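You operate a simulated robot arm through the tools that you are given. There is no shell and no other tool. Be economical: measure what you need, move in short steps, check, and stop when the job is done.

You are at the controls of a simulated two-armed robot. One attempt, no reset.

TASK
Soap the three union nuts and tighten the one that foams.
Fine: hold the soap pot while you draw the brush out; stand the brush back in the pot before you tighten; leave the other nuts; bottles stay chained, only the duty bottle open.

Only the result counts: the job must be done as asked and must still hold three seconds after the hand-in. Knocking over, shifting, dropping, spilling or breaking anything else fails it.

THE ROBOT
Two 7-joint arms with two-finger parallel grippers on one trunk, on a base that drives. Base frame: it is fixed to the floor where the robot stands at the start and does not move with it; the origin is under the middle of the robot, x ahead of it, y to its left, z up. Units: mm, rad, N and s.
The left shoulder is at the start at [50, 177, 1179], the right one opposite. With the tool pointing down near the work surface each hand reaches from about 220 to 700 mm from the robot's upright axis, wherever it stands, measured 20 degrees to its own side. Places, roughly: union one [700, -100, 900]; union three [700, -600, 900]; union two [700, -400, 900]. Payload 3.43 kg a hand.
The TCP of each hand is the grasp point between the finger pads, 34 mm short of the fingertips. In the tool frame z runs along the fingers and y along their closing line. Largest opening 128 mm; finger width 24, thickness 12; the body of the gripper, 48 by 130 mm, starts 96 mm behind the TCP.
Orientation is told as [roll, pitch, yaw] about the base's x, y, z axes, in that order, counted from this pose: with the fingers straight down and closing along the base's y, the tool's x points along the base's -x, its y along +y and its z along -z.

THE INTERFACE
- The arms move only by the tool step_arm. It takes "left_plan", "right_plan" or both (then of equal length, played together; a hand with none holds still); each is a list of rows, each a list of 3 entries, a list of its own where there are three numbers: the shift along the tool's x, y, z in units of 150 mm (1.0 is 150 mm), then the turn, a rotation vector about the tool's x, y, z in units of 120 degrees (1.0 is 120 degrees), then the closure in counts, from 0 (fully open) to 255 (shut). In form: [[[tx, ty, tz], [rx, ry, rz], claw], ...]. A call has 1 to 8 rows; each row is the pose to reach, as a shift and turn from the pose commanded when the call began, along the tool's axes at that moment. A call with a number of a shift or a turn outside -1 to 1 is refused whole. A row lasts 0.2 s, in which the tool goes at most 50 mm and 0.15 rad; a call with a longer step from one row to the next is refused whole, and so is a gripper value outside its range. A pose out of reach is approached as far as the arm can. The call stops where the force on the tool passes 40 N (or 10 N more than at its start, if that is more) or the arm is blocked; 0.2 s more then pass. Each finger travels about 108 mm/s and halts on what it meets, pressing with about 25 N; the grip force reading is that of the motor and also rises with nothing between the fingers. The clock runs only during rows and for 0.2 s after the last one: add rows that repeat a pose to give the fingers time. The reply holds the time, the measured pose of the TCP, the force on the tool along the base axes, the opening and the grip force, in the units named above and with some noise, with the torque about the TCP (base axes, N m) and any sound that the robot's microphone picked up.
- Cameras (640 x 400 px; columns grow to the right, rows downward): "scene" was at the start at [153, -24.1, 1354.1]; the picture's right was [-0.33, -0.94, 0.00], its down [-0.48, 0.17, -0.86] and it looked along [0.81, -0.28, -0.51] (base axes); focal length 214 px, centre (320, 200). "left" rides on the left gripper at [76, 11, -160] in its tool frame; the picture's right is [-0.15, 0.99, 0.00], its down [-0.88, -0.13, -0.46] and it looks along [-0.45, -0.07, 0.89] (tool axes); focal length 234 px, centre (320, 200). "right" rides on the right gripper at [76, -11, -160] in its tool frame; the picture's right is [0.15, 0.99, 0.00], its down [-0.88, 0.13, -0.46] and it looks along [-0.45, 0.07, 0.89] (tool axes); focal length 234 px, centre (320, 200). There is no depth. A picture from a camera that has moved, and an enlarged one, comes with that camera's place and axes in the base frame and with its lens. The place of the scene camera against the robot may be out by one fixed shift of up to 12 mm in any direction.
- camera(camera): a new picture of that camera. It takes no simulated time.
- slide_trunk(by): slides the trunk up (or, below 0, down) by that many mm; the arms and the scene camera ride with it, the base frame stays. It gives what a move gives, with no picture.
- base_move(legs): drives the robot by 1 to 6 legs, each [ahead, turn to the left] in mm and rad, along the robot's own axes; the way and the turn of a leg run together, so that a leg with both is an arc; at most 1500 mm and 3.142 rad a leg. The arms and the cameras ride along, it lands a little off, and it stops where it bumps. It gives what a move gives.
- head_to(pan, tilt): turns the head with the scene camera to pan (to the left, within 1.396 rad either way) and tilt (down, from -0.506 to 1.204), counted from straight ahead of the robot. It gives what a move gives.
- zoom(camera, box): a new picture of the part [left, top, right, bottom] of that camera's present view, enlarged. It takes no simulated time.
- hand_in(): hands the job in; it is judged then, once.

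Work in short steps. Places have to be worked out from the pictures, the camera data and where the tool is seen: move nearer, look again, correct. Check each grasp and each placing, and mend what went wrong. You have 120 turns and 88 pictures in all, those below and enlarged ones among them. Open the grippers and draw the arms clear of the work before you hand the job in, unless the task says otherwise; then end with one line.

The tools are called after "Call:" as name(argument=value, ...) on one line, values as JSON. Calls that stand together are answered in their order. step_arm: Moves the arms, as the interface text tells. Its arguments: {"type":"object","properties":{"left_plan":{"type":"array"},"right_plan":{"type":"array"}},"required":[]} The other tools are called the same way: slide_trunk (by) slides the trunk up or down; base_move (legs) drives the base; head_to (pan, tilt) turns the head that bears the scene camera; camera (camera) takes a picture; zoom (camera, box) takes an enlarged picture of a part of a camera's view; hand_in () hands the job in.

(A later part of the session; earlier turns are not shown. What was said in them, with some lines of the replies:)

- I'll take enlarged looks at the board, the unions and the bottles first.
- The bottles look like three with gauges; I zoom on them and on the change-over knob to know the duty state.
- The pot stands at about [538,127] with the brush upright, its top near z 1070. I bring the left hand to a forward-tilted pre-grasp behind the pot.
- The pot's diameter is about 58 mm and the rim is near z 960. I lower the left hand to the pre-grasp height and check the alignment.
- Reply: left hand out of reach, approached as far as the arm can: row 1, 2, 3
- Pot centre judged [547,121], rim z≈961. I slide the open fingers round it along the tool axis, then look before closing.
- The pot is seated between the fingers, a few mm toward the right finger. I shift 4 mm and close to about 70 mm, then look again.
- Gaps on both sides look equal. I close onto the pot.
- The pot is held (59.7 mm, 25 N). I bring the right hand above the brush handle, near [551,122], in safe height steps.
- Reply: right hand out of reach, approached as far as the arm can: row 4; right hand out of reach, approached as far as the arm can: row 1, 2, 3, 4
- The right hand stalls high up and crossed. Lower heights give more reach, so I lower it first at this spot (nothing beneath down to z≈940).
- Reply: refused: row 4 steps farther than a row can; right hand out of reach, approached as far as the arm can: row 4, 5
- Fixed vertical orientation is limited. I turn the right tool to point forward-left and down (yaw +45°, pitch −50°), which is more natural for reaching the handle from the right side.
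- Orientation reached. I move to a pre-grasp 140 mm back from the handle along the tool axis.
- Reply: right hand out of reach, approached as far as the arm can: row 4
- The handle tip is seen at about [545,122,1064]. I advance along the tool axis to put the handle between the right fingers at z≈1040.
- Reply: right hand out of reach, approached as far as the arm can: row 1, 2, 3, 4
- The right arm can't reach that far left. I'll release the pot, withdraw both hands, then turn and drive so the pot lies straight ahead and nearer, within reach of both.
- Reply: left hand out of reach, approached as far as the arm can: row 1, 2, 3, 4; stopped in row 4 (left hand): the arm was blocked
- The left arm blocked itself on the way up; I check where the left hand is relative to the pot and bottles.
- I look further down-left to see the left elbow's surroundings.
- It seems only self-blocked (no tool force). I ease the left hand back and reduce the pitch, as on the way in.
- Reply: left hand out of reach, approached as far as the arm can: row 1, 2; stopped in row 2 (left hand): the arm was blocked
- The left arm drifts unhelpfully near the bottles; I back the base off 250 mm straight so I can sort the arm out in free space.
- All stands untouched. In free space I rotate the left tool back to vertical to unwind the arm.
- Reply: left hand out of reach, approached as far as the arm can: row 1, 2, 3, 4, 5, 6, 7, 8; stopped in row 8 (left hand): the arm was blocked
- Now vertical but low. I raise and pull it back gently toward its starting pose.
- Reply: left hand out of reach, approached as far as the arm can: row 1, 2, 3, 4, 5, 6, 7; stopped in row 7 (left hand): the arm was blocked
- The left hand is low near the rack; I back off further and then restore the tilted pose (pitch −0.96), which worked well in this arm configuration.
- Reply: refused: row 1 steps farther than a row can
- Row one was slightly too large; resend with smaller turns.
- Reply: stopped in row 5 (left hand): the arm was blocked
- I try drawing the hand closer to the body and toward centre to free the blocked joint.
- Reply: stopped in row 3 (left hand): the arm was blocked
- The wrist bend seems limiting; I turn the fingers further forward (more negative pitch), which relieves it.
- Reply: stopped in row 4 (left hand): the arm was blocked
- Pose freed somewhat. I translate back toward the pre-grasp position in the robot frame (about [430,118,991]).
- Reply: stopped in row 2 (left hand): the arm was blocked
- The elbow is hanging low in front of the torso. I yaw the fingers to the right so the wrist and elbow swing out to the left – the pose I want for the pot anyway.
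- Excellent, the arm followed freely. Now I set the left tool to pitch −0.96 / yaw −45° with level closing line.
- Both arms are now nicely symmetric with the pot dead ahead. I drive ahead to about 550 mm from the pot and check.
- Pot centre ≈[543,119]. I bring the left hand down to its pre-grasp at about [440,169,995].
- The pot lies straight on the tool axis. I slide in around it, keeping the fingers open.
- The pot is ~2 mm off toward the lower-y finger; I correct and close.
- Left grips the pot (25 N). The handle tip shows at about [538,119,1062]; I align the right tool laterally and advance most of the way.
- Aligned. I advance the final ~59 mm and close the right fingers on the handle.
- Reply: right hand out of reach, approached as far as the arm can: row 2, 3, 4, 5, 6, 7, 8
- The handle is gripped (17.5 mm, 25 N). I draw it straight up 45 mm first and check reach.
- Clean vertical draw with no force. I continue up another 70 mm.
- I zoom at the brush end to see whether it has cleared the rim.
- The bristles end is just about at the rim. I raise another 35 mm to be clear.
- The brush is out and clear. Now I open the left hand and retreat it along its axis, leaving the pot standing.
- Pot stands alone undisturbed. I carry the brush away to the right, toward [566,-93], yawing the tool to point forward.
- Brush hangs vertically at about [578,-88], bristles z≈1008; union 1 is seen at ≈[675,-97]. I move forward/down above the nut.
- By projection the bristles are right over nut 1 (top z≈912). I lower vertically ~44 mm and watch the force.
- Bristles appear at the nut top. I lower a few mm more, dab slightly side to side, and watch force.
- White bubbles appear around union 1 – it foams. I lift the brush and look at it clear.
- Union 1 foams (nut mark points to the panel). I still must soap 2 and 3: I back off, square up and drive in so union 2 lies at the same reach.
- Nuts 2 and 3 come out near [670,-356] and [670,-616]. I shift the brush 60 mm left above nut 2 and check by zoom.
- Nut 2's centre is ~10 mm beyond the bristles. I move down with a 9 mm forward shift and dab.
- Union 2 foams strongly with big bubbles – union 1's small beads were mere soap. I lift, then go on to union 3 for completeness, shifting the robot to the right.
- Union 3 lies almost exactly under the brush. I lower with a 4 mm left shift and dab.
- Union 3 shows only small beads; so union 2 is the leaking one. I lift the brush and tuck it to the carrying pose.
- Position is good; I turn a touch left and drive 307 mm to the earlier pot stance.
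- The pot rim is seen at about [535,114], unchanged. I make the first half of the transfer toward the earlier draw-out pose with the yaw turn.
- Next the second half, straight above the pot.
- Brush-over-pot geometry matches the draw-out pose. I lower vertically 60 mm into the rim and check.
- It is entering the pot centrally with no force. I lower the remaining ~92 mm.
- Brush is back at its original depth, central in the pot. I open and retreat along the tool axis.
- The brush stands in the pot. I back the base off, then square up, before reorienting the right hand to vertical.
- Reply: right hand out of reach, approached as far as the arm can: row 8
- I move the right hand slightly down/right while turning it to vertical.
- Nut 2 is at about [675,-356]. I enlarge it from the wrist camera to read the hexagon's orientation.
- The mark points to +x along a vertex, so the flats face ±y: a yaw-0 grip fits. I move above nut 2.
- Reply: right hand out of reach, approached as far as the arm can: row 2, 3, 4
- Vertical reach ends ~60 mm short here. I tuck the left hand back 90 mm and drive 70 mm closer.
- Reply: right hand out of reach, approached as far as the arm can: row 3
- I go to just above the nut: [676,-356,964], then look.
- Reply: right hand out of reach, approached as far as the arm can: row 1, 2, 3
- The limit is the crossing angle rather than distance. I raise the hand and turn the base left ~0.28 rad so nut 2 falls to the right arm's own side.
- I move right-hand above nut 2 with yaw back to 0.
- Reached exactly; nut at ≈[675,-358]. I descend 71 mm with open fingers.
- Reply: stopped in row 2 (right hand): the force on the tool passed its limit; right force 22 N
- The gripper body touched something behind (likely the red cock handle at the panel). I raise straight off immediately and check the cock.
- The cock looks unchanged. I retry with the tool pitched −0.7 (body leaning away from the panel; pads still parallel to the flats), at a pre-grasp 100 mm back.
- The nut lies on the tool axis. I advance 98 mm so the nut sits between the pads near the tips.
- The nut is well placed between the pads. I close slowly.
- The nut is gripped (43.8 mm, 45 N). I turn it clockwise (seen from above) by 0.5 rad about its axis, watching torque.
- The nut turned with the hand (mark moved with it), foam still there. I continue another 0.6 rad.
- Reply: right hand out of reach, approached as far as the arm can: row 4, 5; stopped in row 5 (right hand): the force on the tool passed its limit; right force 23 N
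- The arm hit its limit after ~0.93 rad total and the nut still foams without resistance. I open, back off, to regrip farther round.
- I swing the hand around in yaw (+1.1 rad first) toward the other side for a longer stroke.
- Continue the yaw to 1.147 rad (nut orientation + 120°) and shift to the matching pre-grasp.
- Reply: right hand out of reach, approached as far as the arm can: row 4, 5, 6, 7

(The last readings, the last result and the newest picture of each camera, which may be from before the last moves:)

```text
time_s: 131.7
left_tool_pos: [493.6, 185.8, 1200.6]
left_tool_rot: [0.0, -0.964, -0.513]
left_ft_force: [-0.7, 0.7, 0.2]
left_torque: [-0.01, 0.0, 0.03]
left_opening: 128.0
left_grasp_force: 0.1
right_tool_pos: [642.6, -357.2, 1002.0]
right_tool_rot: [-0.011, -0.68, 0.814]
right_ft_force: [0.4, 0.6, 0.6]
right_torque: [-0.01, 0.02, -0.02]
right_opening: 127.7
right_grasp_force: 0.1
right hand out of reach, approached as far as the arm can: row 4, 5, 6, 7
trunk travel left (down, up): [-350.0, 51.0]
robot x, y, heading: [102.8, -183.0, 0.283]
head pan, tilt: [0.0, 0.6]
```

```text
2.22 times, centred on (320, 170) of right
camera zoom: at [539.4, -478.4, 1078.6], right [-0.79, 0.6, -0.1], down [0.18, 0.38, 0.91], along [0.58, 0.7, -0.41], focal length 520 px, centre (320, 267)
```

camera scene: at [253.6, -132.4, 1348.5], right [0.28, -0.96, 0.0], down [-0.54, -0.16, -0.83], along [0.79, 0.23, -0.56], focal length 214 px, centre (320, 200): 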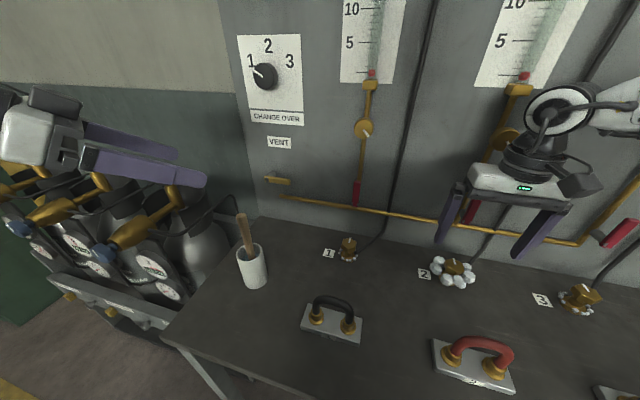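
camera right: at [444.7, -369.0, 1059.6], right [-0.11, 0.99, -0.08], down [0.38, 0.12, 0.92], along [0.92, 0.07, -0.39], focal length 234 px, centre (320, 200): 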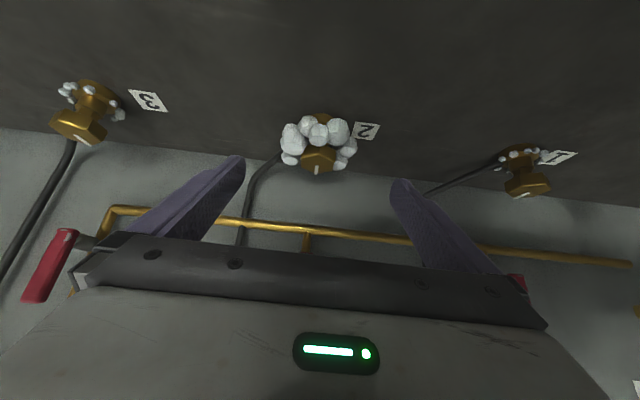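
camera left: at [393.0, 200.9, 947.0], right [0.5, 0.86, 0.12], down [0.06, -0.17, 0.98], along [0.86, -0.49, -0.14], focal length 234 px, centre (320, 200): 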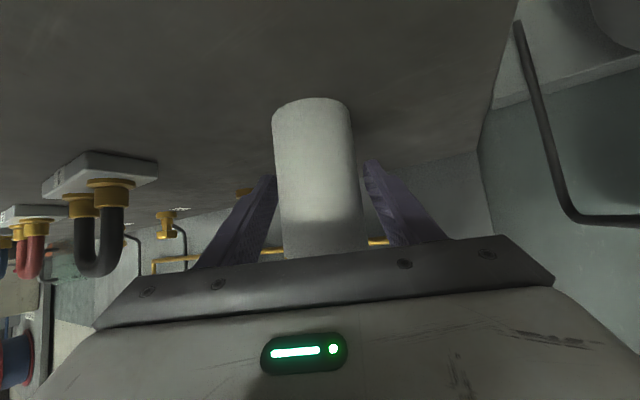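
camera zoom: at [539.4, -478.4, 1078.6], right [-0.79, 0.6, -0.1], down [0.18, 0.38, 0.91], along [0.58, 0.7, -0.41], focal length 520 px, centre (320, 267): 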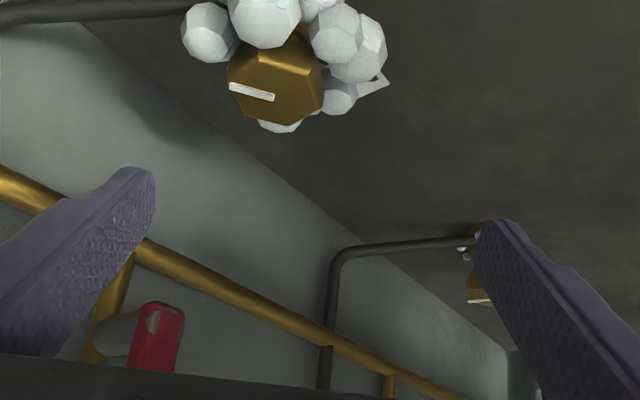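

That side is out of reach; the equivalent grip at yaw +0.10 serves. I turn back to it.

Call:
step_arm(right_plan=[[[0.04, 0.028, -0.013], [0.0429, 0, 0.0531], 0], [[0.083, 0.056, -0.026], [0.0858, 0, 0.1061], 0], [[0.124, 0.084, -0.038], [0.1287, 0, 0.1592], 0], [[0.165, 0.112, -0.051], [0.1716, 0, 0.2122], 0], [[0.207, 0.14, -0.064], [0.2145, 0, 0.2653], 0]])

```text
time_s: 132.9
left_tool_pos: [493.3, 185.6, 1200.2]
left_tool_rot: [-0.001, -0.963, -0.51]
left_ft_force: [0.4, 0.2, -0.1]
left_torque: [-0.04, 0.02, -0.03]
left_opening: 128.3
left_grasp_force: 0.2
right_tool_pos: [603.9, -363.4, 991.4]
right_tool_rot: [-0.008, -0.688, 0.095]
right_ft_force: [0.0, 1.1, -0.6]
right_torque: [0.0, -0.03, -0.06]
right_opening: 127.9
right_grasp_force: 0.2
trunk travel left (down, up): [-350.0, 51.0]
robot x, y, heading: [100.2, -181.8, 0.284]
head pan, tilt: [0.0, 0.6]
```

I advance 103 mm and close on the nut again.

Call:
step_arm(right_plan=[[[0, -0.008, 0.23], [0, 0, 0], 0], [[0, -0.008, 0.46], [0, 0, 0], 0], [[0, -0.008, 0.685], [0, 0, 0], 0], [[0, -0.008, 0.685], [0, 0, 0], 90], [[0, -0.008, 0.685], [0, 0, 0], 170], [[0, -0.008, 0.685], [0, 0, 0], 220], [[0, -0.008, 0.685], [0, 0, 0], 255], [[0, -0.008, 0.685], [0, 0, 0], 255]])

```text
time_s: 134.7
left_tool_pos: [493.6, 183.8, 1199.8]
left_tool_rot: [0.002, -0.962, -0.512]
left_ft_force: [-0.4, -0.7, 0.2]
left_torque: [-0.04, 0.05, -0.02]
left_opening: 128.2
left_grasp_force: 0.1
right_tool_pos: [670.4, -360.3, 912.0]
right_tool_rot: [-0.007, -0.687, 0.094]
right_ft_force: [1.6, -0.7, -2.3]
right_torque: [0.13, -0.65, 0.0]
right_opening: 43.4
right_grasp_force: 45.0
trunk travel left (down, up): [-350.0, 51.0]
robot x, y, heading: [106.2, -180.3, 0.284]
head pan, tilt: [0.0, 0.6]
```

Gripped at the same width. I turn another 0.9 rad clockwise.

Call:
step_arm(right_plan=[[[0, 0.0056, 0], [0.0341, 0, 0.0415], 255], [[-0.001, 0.011, 0.0008], [0.0682, 0, 0.083], 255], [[-0.002, 0.0165, 0.0018], [0.1023, 0, 0.1245], 255], [[-0.004, 0.0217, 0.003], [0.1364, 0, 0.166], 255], [[-0.006, 0.0267, 0.005], [0.1705, 0, 0.2075], 255], [[-0.0085, 0.0313, 0.007], [0.2046, 0, 0.249], 255], [[-0.0113, 0.0354, 0.0093], [0.2387, 0, 0.2905], 255], [[-0.0146, 0.0391, 0.012], [0.2728, 0, 0.332], 255]])

Call:
zoom(camera="right", box=[220, 80, 420, 260])

```text
time_s: 136.5
left_tool_pos: [493.6, 184.8, 1200.4]
left_tool_rot: [-0.002, -0.96, -0.509]
left_ft_force: [-0.1, -0.5, -0.5]
left_torque: [0.03, -0.02, -0.03]
left_opening: 127.9
left_grasp_force: 0.1
right_tool_pos: [671.5, -353.3, 910.8]
right_tool_rot: [-0.004, -0.684, -0.802]
right_ft_force: [-0.8, 1.9, -6.6]
right_torque: [-0.09, -0.35, 0.19]
right_opening: 43.2
right_grasp_force: 44.6
right hand out of reach, approached as far as the arm can: row 8
trunk travel left (down, up): [-350.0, 51.0]
robot x, y, heading: [103.6, -180.8, 0.286]
head pan, tilt: [0.0, 0.6]
```

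```text
2.22 times, centred on (320, 170) of right
camera zoom: at [553.0, -245.8, 987.2], right [0.64, 0.77, -0.1], down [0.37, -0.19, 0.91], along [0.68, -0.61, -0.41], focal length 520 px, centre (320, 267)
```

zoom: 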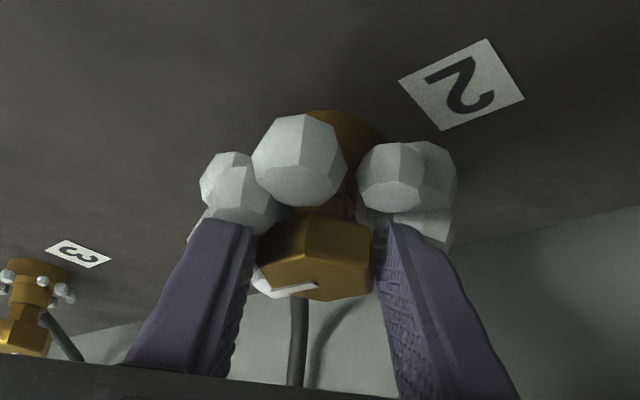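

Still foaming with slight torque (0.19 N·m). I open, back off and prepare another stroke.

Call:
step_arm(right_plan=[[[0, 0, 0], [0, 0, 0], 150], [[0, 0, 0], [0, 0, 0], 60], [[0, 0, 0], [0, 0, 0], 0], [[0, 0, 0], [0, 0, 0], 0], [[0, 0, -0.2], [0, 0, 0], 0], [[0, 0, -0.4], [0, 0, 0], 0], [[0, 0, -0.667], [0, 0, 0], 0]])

```text
time_s: 138.1
left_tool_pos: [492.8, 185.6, 1200.1]
left_tool_rot: [0.001, -0.963, -0.512]
left_ft_force: [0.4, -0.8, 0.6]
left_torque: [-0.01, -0.01, 0.0]
left_opening: 128.2
left_grasp_force: 0.0
right_tool_pos: [629.1, -307.6, 989.8]
right_tool_rot: [-0.005, -0.693, -0.805]
right_ft_force: [0.0, 0.3, -0.2]
right_torque: [0.01, -0.02, -0.01]
right_opening: 127.9
right_grasp_force: 0.0
trunk travel left (down, up): [-350.0, 51.0]
robot x, y, heading: [105.0, -177.3, 0.284]
head pan, tilt: [0.0, 0.6]
```

Swing to yaw +0.24 (60° round) at the pre-grasp.

Call:
step_arm(right_plan=[[[-0.021, -0.052, 0.018], [-0.04, 0, -0.0481], 0], [[-0.042, -0.104, 0.037], [-0.08, 0, -0.0961], 0], [[-0.062, -0.156, 0.055], [-0.12, 0, -0.1442], 0], [[-0.083, -0.208, 0.074], [-0.16, 0, -0.1923], 0], [[-0.104, -0.26, 0.092], [-0.2, 0, -0.2403], 0], [[-0.125, -0.311, 0.11], [-0.24, 0, -0.2884], 0], [[-0.145, -0.363, 0.129], [-0.28, 0, -0.3364], 0], [[-0.166, -0.415, 0.147], [-0.3195, 0, -0.3845], 0]])

```text
time_s: 139.9
left_tool_pos: [492.5, 185.9, 1200.6]
left_tool_rot: [0.0, -0.964, -0.514]
left_ft_force: [-0.5, 0.2, 0.0]
left_torque: [0.01, -0.01, 0.0]
left_opening: 128.4
left_grasp_force: 0.0
right_tool_pos: [605.0, -376.1, 989.4]
right_tool_rot: [0.002, -0.686, 0.24]
right_ft_force: [0.0, 0.2, 0.9]
right_torque: [0.0, -0.01, -0.01]
right_opening: 127.7
right_grasp_force: 0.0
trunk travel left (down, up): [-350.0, 51.0]
robot x, y, heading: [111.3, -181.9, 0.288]
head pan, tilt: [0.0, 0.6]
```

Advance and close.

Call:
step_arm(right_plan=[[[-0.005, 0.006, 0.23], [0, 0, 0], 0], [[-0.01, 0.006, 0.46], [0, 0, 0], 0], [[-0.015, 0.006, 0.679], [0, 0, 0], 0], [[-0.015, 0.006, 0.679], [0, 0, 0], 90], [[-0.015, 0.006, 0.679], [0, 0, 0], 170], [[-0.015, 0.006, 0.679], [0, 0, 0], 220], [[-0.015, 0.006, 0.679], [0, 0, 0], 255], [[-0.015, 0.006, 0.679], [0, 0, 0], 255]])

Call:
step_arm(right_plan=[[[0, 0.0065, 0], [0.0396, 0, 0.0484], 255], [[-0.001, 0.013, 0.001], [0.0791, 0, 0.0968], 255], [[-0.003, 0.0191, 0.002], [0.1187, 0, 0.1451], 255], [[-0.005, 0.025, 0.004], [0.1583, 0, 0.1935], 255], [[-0.008, 0.0304, 0.0066], [0.1979, 0, 0.2419], 255], [[-0.0113, 0.0354, 0.0093], [0.2374, 0, 0.2903], 255], [[-0.0148, 0.0397, 0.0122], [0.277, 0, 0.3386], 255], [[-0.0188, 0.0433, 0.0155], [0.3166, 0, 0.387], 255]])

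```text
time_s: 141.7
left_tool_pos: [492.8, 184.6, 1199.7]
left_tool_rot: [0.001, -0.961, -0.512]
left_ft_force: [-0.3, 0.0, 0.4]
left_torque: [0.0, 0.0, -0.01]
left_opening: 128.1
left_grasp_force: 0.0
right_tool_pos: [669.5, -359.6, 910.5]
right_tool_rot: [0.001, -0.687, 0.24]
right_ft_force: [1.3, -0.5, -1.5]
right_torque: [0.02, -0.63, 0.0]
right_opening: 43.6
right_grasp_force: 44.7
trunk travel left (down, up): [-350.0, 51.0]
robot x, y, heading: [104.5, -181.7, 0.288]
head pan, tilt: [0.0, 0.6]
```

```text
time_s: 143.5
left_tool_pos: [493.9, 184.4, 1199.8]
left_tool_rot: [0.0, -0.961, -0.51]
left_ft_force: [-0.1, -0.2, -0.1]
left_torque: [0.0, 0.03, -0.01]
left_opening: 128.1
left_grasp_force: 0.1
right_tool_pos: [670.6, -354.3, 911.2]
right_tool_rot: [0.002, -0.68, -0.811]
right_ft_force: [-1.8, -3.4, -9.7]
right_torque: [-0.28, -0.03, 0.34]
right_opening: 43.4
right_grasp_force: 44.9
trunk travel left (down, up): [-350.0, 51.0]
robot x, y, heading: [100.4, -180.6, 0.285]
head pan, tilt: [0.0, 0.6]
```

Torque is slowly rising (0.34 N·m). I take one look at the foam.

Call:
zoom(camera="right", box=[220, 80, 420, 260])

```text
2.22 times, centred on (320, 170) of right
camera zoom: at [553.3, -245.8, 987.9], right [0.64, 0.76, -0.09], down [0.37, -0.2, 0.91], along [0.68, -0.61, -0.41], focal length 520 px, centre (320, 267)
```

zoom: 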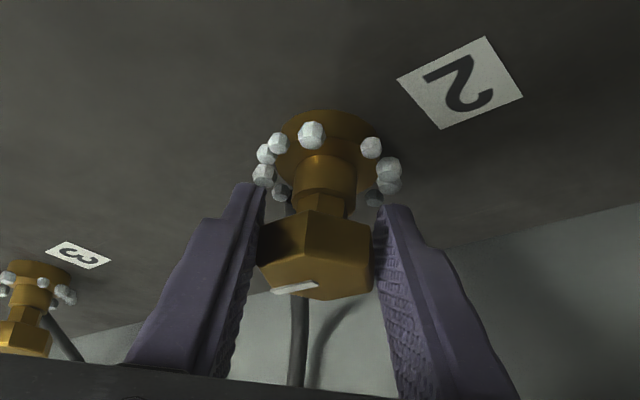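

The big foam is gone – only small soap beads remain as on 1 and 3, and the nut resists: it is tight. I open, withdraw, and back off.

Call:
step_arm(right_plan=[[[0, 0, 0], [0, 0, 0], 150], [[0, 0, 0], [0, 0, 0], 60], [[0, 0, 0], [0, 0, 0], 0], [[0, 0, 0], [0, 0, 0], 0], [[0, 0, -0.2], [0, 0, 0], 0], [[0, 0, -0.4], [0, 0, 0], 0], [[0, 0, -0.667], [0, 0, 0], 0], [[0, 0, -0.9], [0, 0, 0], 0]])

Call:
base_move(legs=[[-300, 0]])

Call:
camera(camera="scene")

Call:
zoom(camera="scene", box=[280, 150, 520, 300])

```text
time_s: 145.3
left_tool_pos: [492.8, 185.4, 1200.3]
left_tool_rot: [0.0, -0.964, -0.513]
left_ft_force: [-0.5, -1.1, 0.0]
left_torque: [0.04, -0.01, -0.02]
left_opening: 128.0
left_grasp_force: 0.1
right_tool_pos: [614.3, -294.8, 1018.4]
right_tool_rot: [0.005, -0.683, -0.809]
right_ft_force: [-0.7, -1.1, 0.9]
right_torque: [-0.01, -0.02, 0.03]
right_opening: 127.9
right_grasp_force: 0.0
right hand out of reach, approached as far as the arm can: row 8
trunk travel left (down, up): [-350.0, 51.0]
robot x, y, heading: [106.1, -182.8, 0.282]
head pan, tilt: [0.0, 0.6]
```

```text
time_s: 147.3
left_tool_pos: [208.2, 102.9, 1199.6]
left_tool_rot: [-0.001, -0.963, -0.508]
left_ft_force: [-0.3, -0.2, 1.3]
left_torque: [0.0, -0.01, -0.01]
left_opening: 128.1
left_grasp_force: 0.0
right_tool_pos: [332.6, -374.8, 1017.7]
right_tool_rot: [0.006, -0.684, -0.806]
right_ft_force: [-0.9, -0.9, 0.0]
right_torque: [0.0, -0.04, 0.0]
right_opening: 128.2
right_grasp_force: 0.1
trunk travel left (down, up): [-350.0, 51.0]
robot x, y, heading: [-176.8, -266.5, 0.287]
head pan, tilt: [0.0, 0.6]
```

```text
3 pictures are left
camera scene: at [-29.3, -214.0, 1348.5], right [0.28, -0.96, 0.0], down [-0.54, -0.16, -0.83], along [0.79, 0.23, -0.56], focal length 214 px, centre (320, 200)
```

scene: 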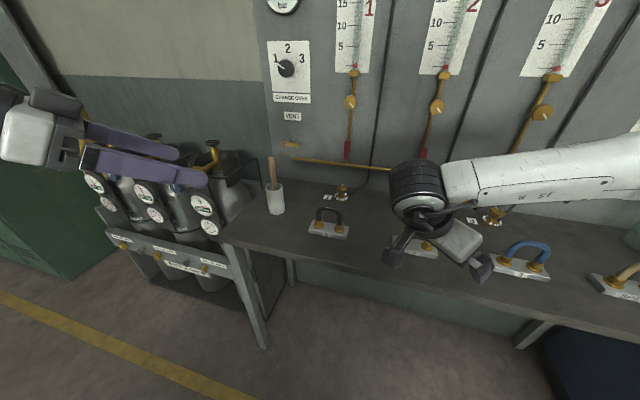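

```text
2.67 times, centred on (400, 225) of scene
camera zoom: at [-29.3, -214.0, 1348.5], right [0.28, -0.96, 0.0], down [-0.54, -0.16, -0.83], along [0.79, 0.23, -0.56], focal length 572 px, centre (107, 133)
```

zoom: 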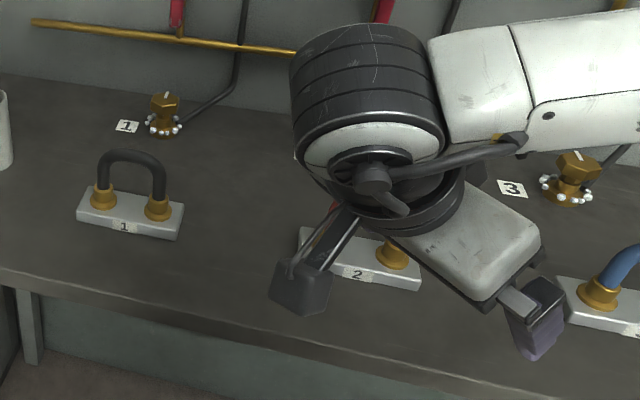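

Arms hide union 2; I back another 200 mm so the arms are clear, turn slightly, and take a last enlarged look at it.

Call:
base_move(legs=[[-200, 0], [0, -0.287]])

Call:
zoom(camera="scene", box=[240, 120, 440, 260])

```text
time_s: 149.9
left_tool_pos: [102.8, -78.5, 1199.9]
left_tool_rot: [0.0, -0.961, -0.794]
left_ft_force: [-0.1, 0.9, 0.3]
left_torque: [0.01, 0.01, 0.0]
left_opening: 127.9
left_grasp_force: 0.2
right_tool_pos: [86.4, -572.8, 1017.3]
right_tool_rot: [0.006, -0.685, -1.091]
right_ft_force: [-0.1, 0.0, -0.8]
right_torque: [0.01, 0.0, -0.02]
right_opening: 128.1
right_grasp_force: 0.1
trunk travel left (down, up): [-350.0, 51.0]
robot x, y, heading: [-373.8, -322.2, -0.001]
head pan, tilt: [0.0, 0.6]
```

```text
2.86 times, centred on (340, 190) of scene
camera zoom: at [-216.1, -316.4, 1348.4], right [0.0, -1.0, 0.0], down [-0.57, 0.0, -0.82], along [0.82, 0.0, -0.57], focal length 613 px, centre (263, 229)
```

zoom: 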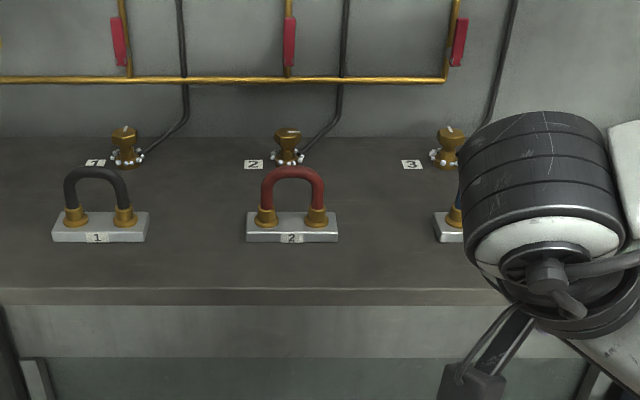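

Union 2 no longer foams and its mark has moved about a quarter turn or a little more. The brush stands in the pot, the cocks and bottles are unchanged, and both grippers are open and clear. I hand in.

Call:
hand_in()

```text
The job is handed in.
```

I soaped all three union nuts. Only union 2 foamed; I tightened it clockwise until it resisted, and the foam stopped. I held the soap pot while drawing the brush and stood the brush back in it before tightening. I left nuts 1 and 3, the bottles and the change-over alone. The gripper body once pressed against something behind union 2, probably its red cock handle, with about 20 N; I saw no change in the pictures afterwards.
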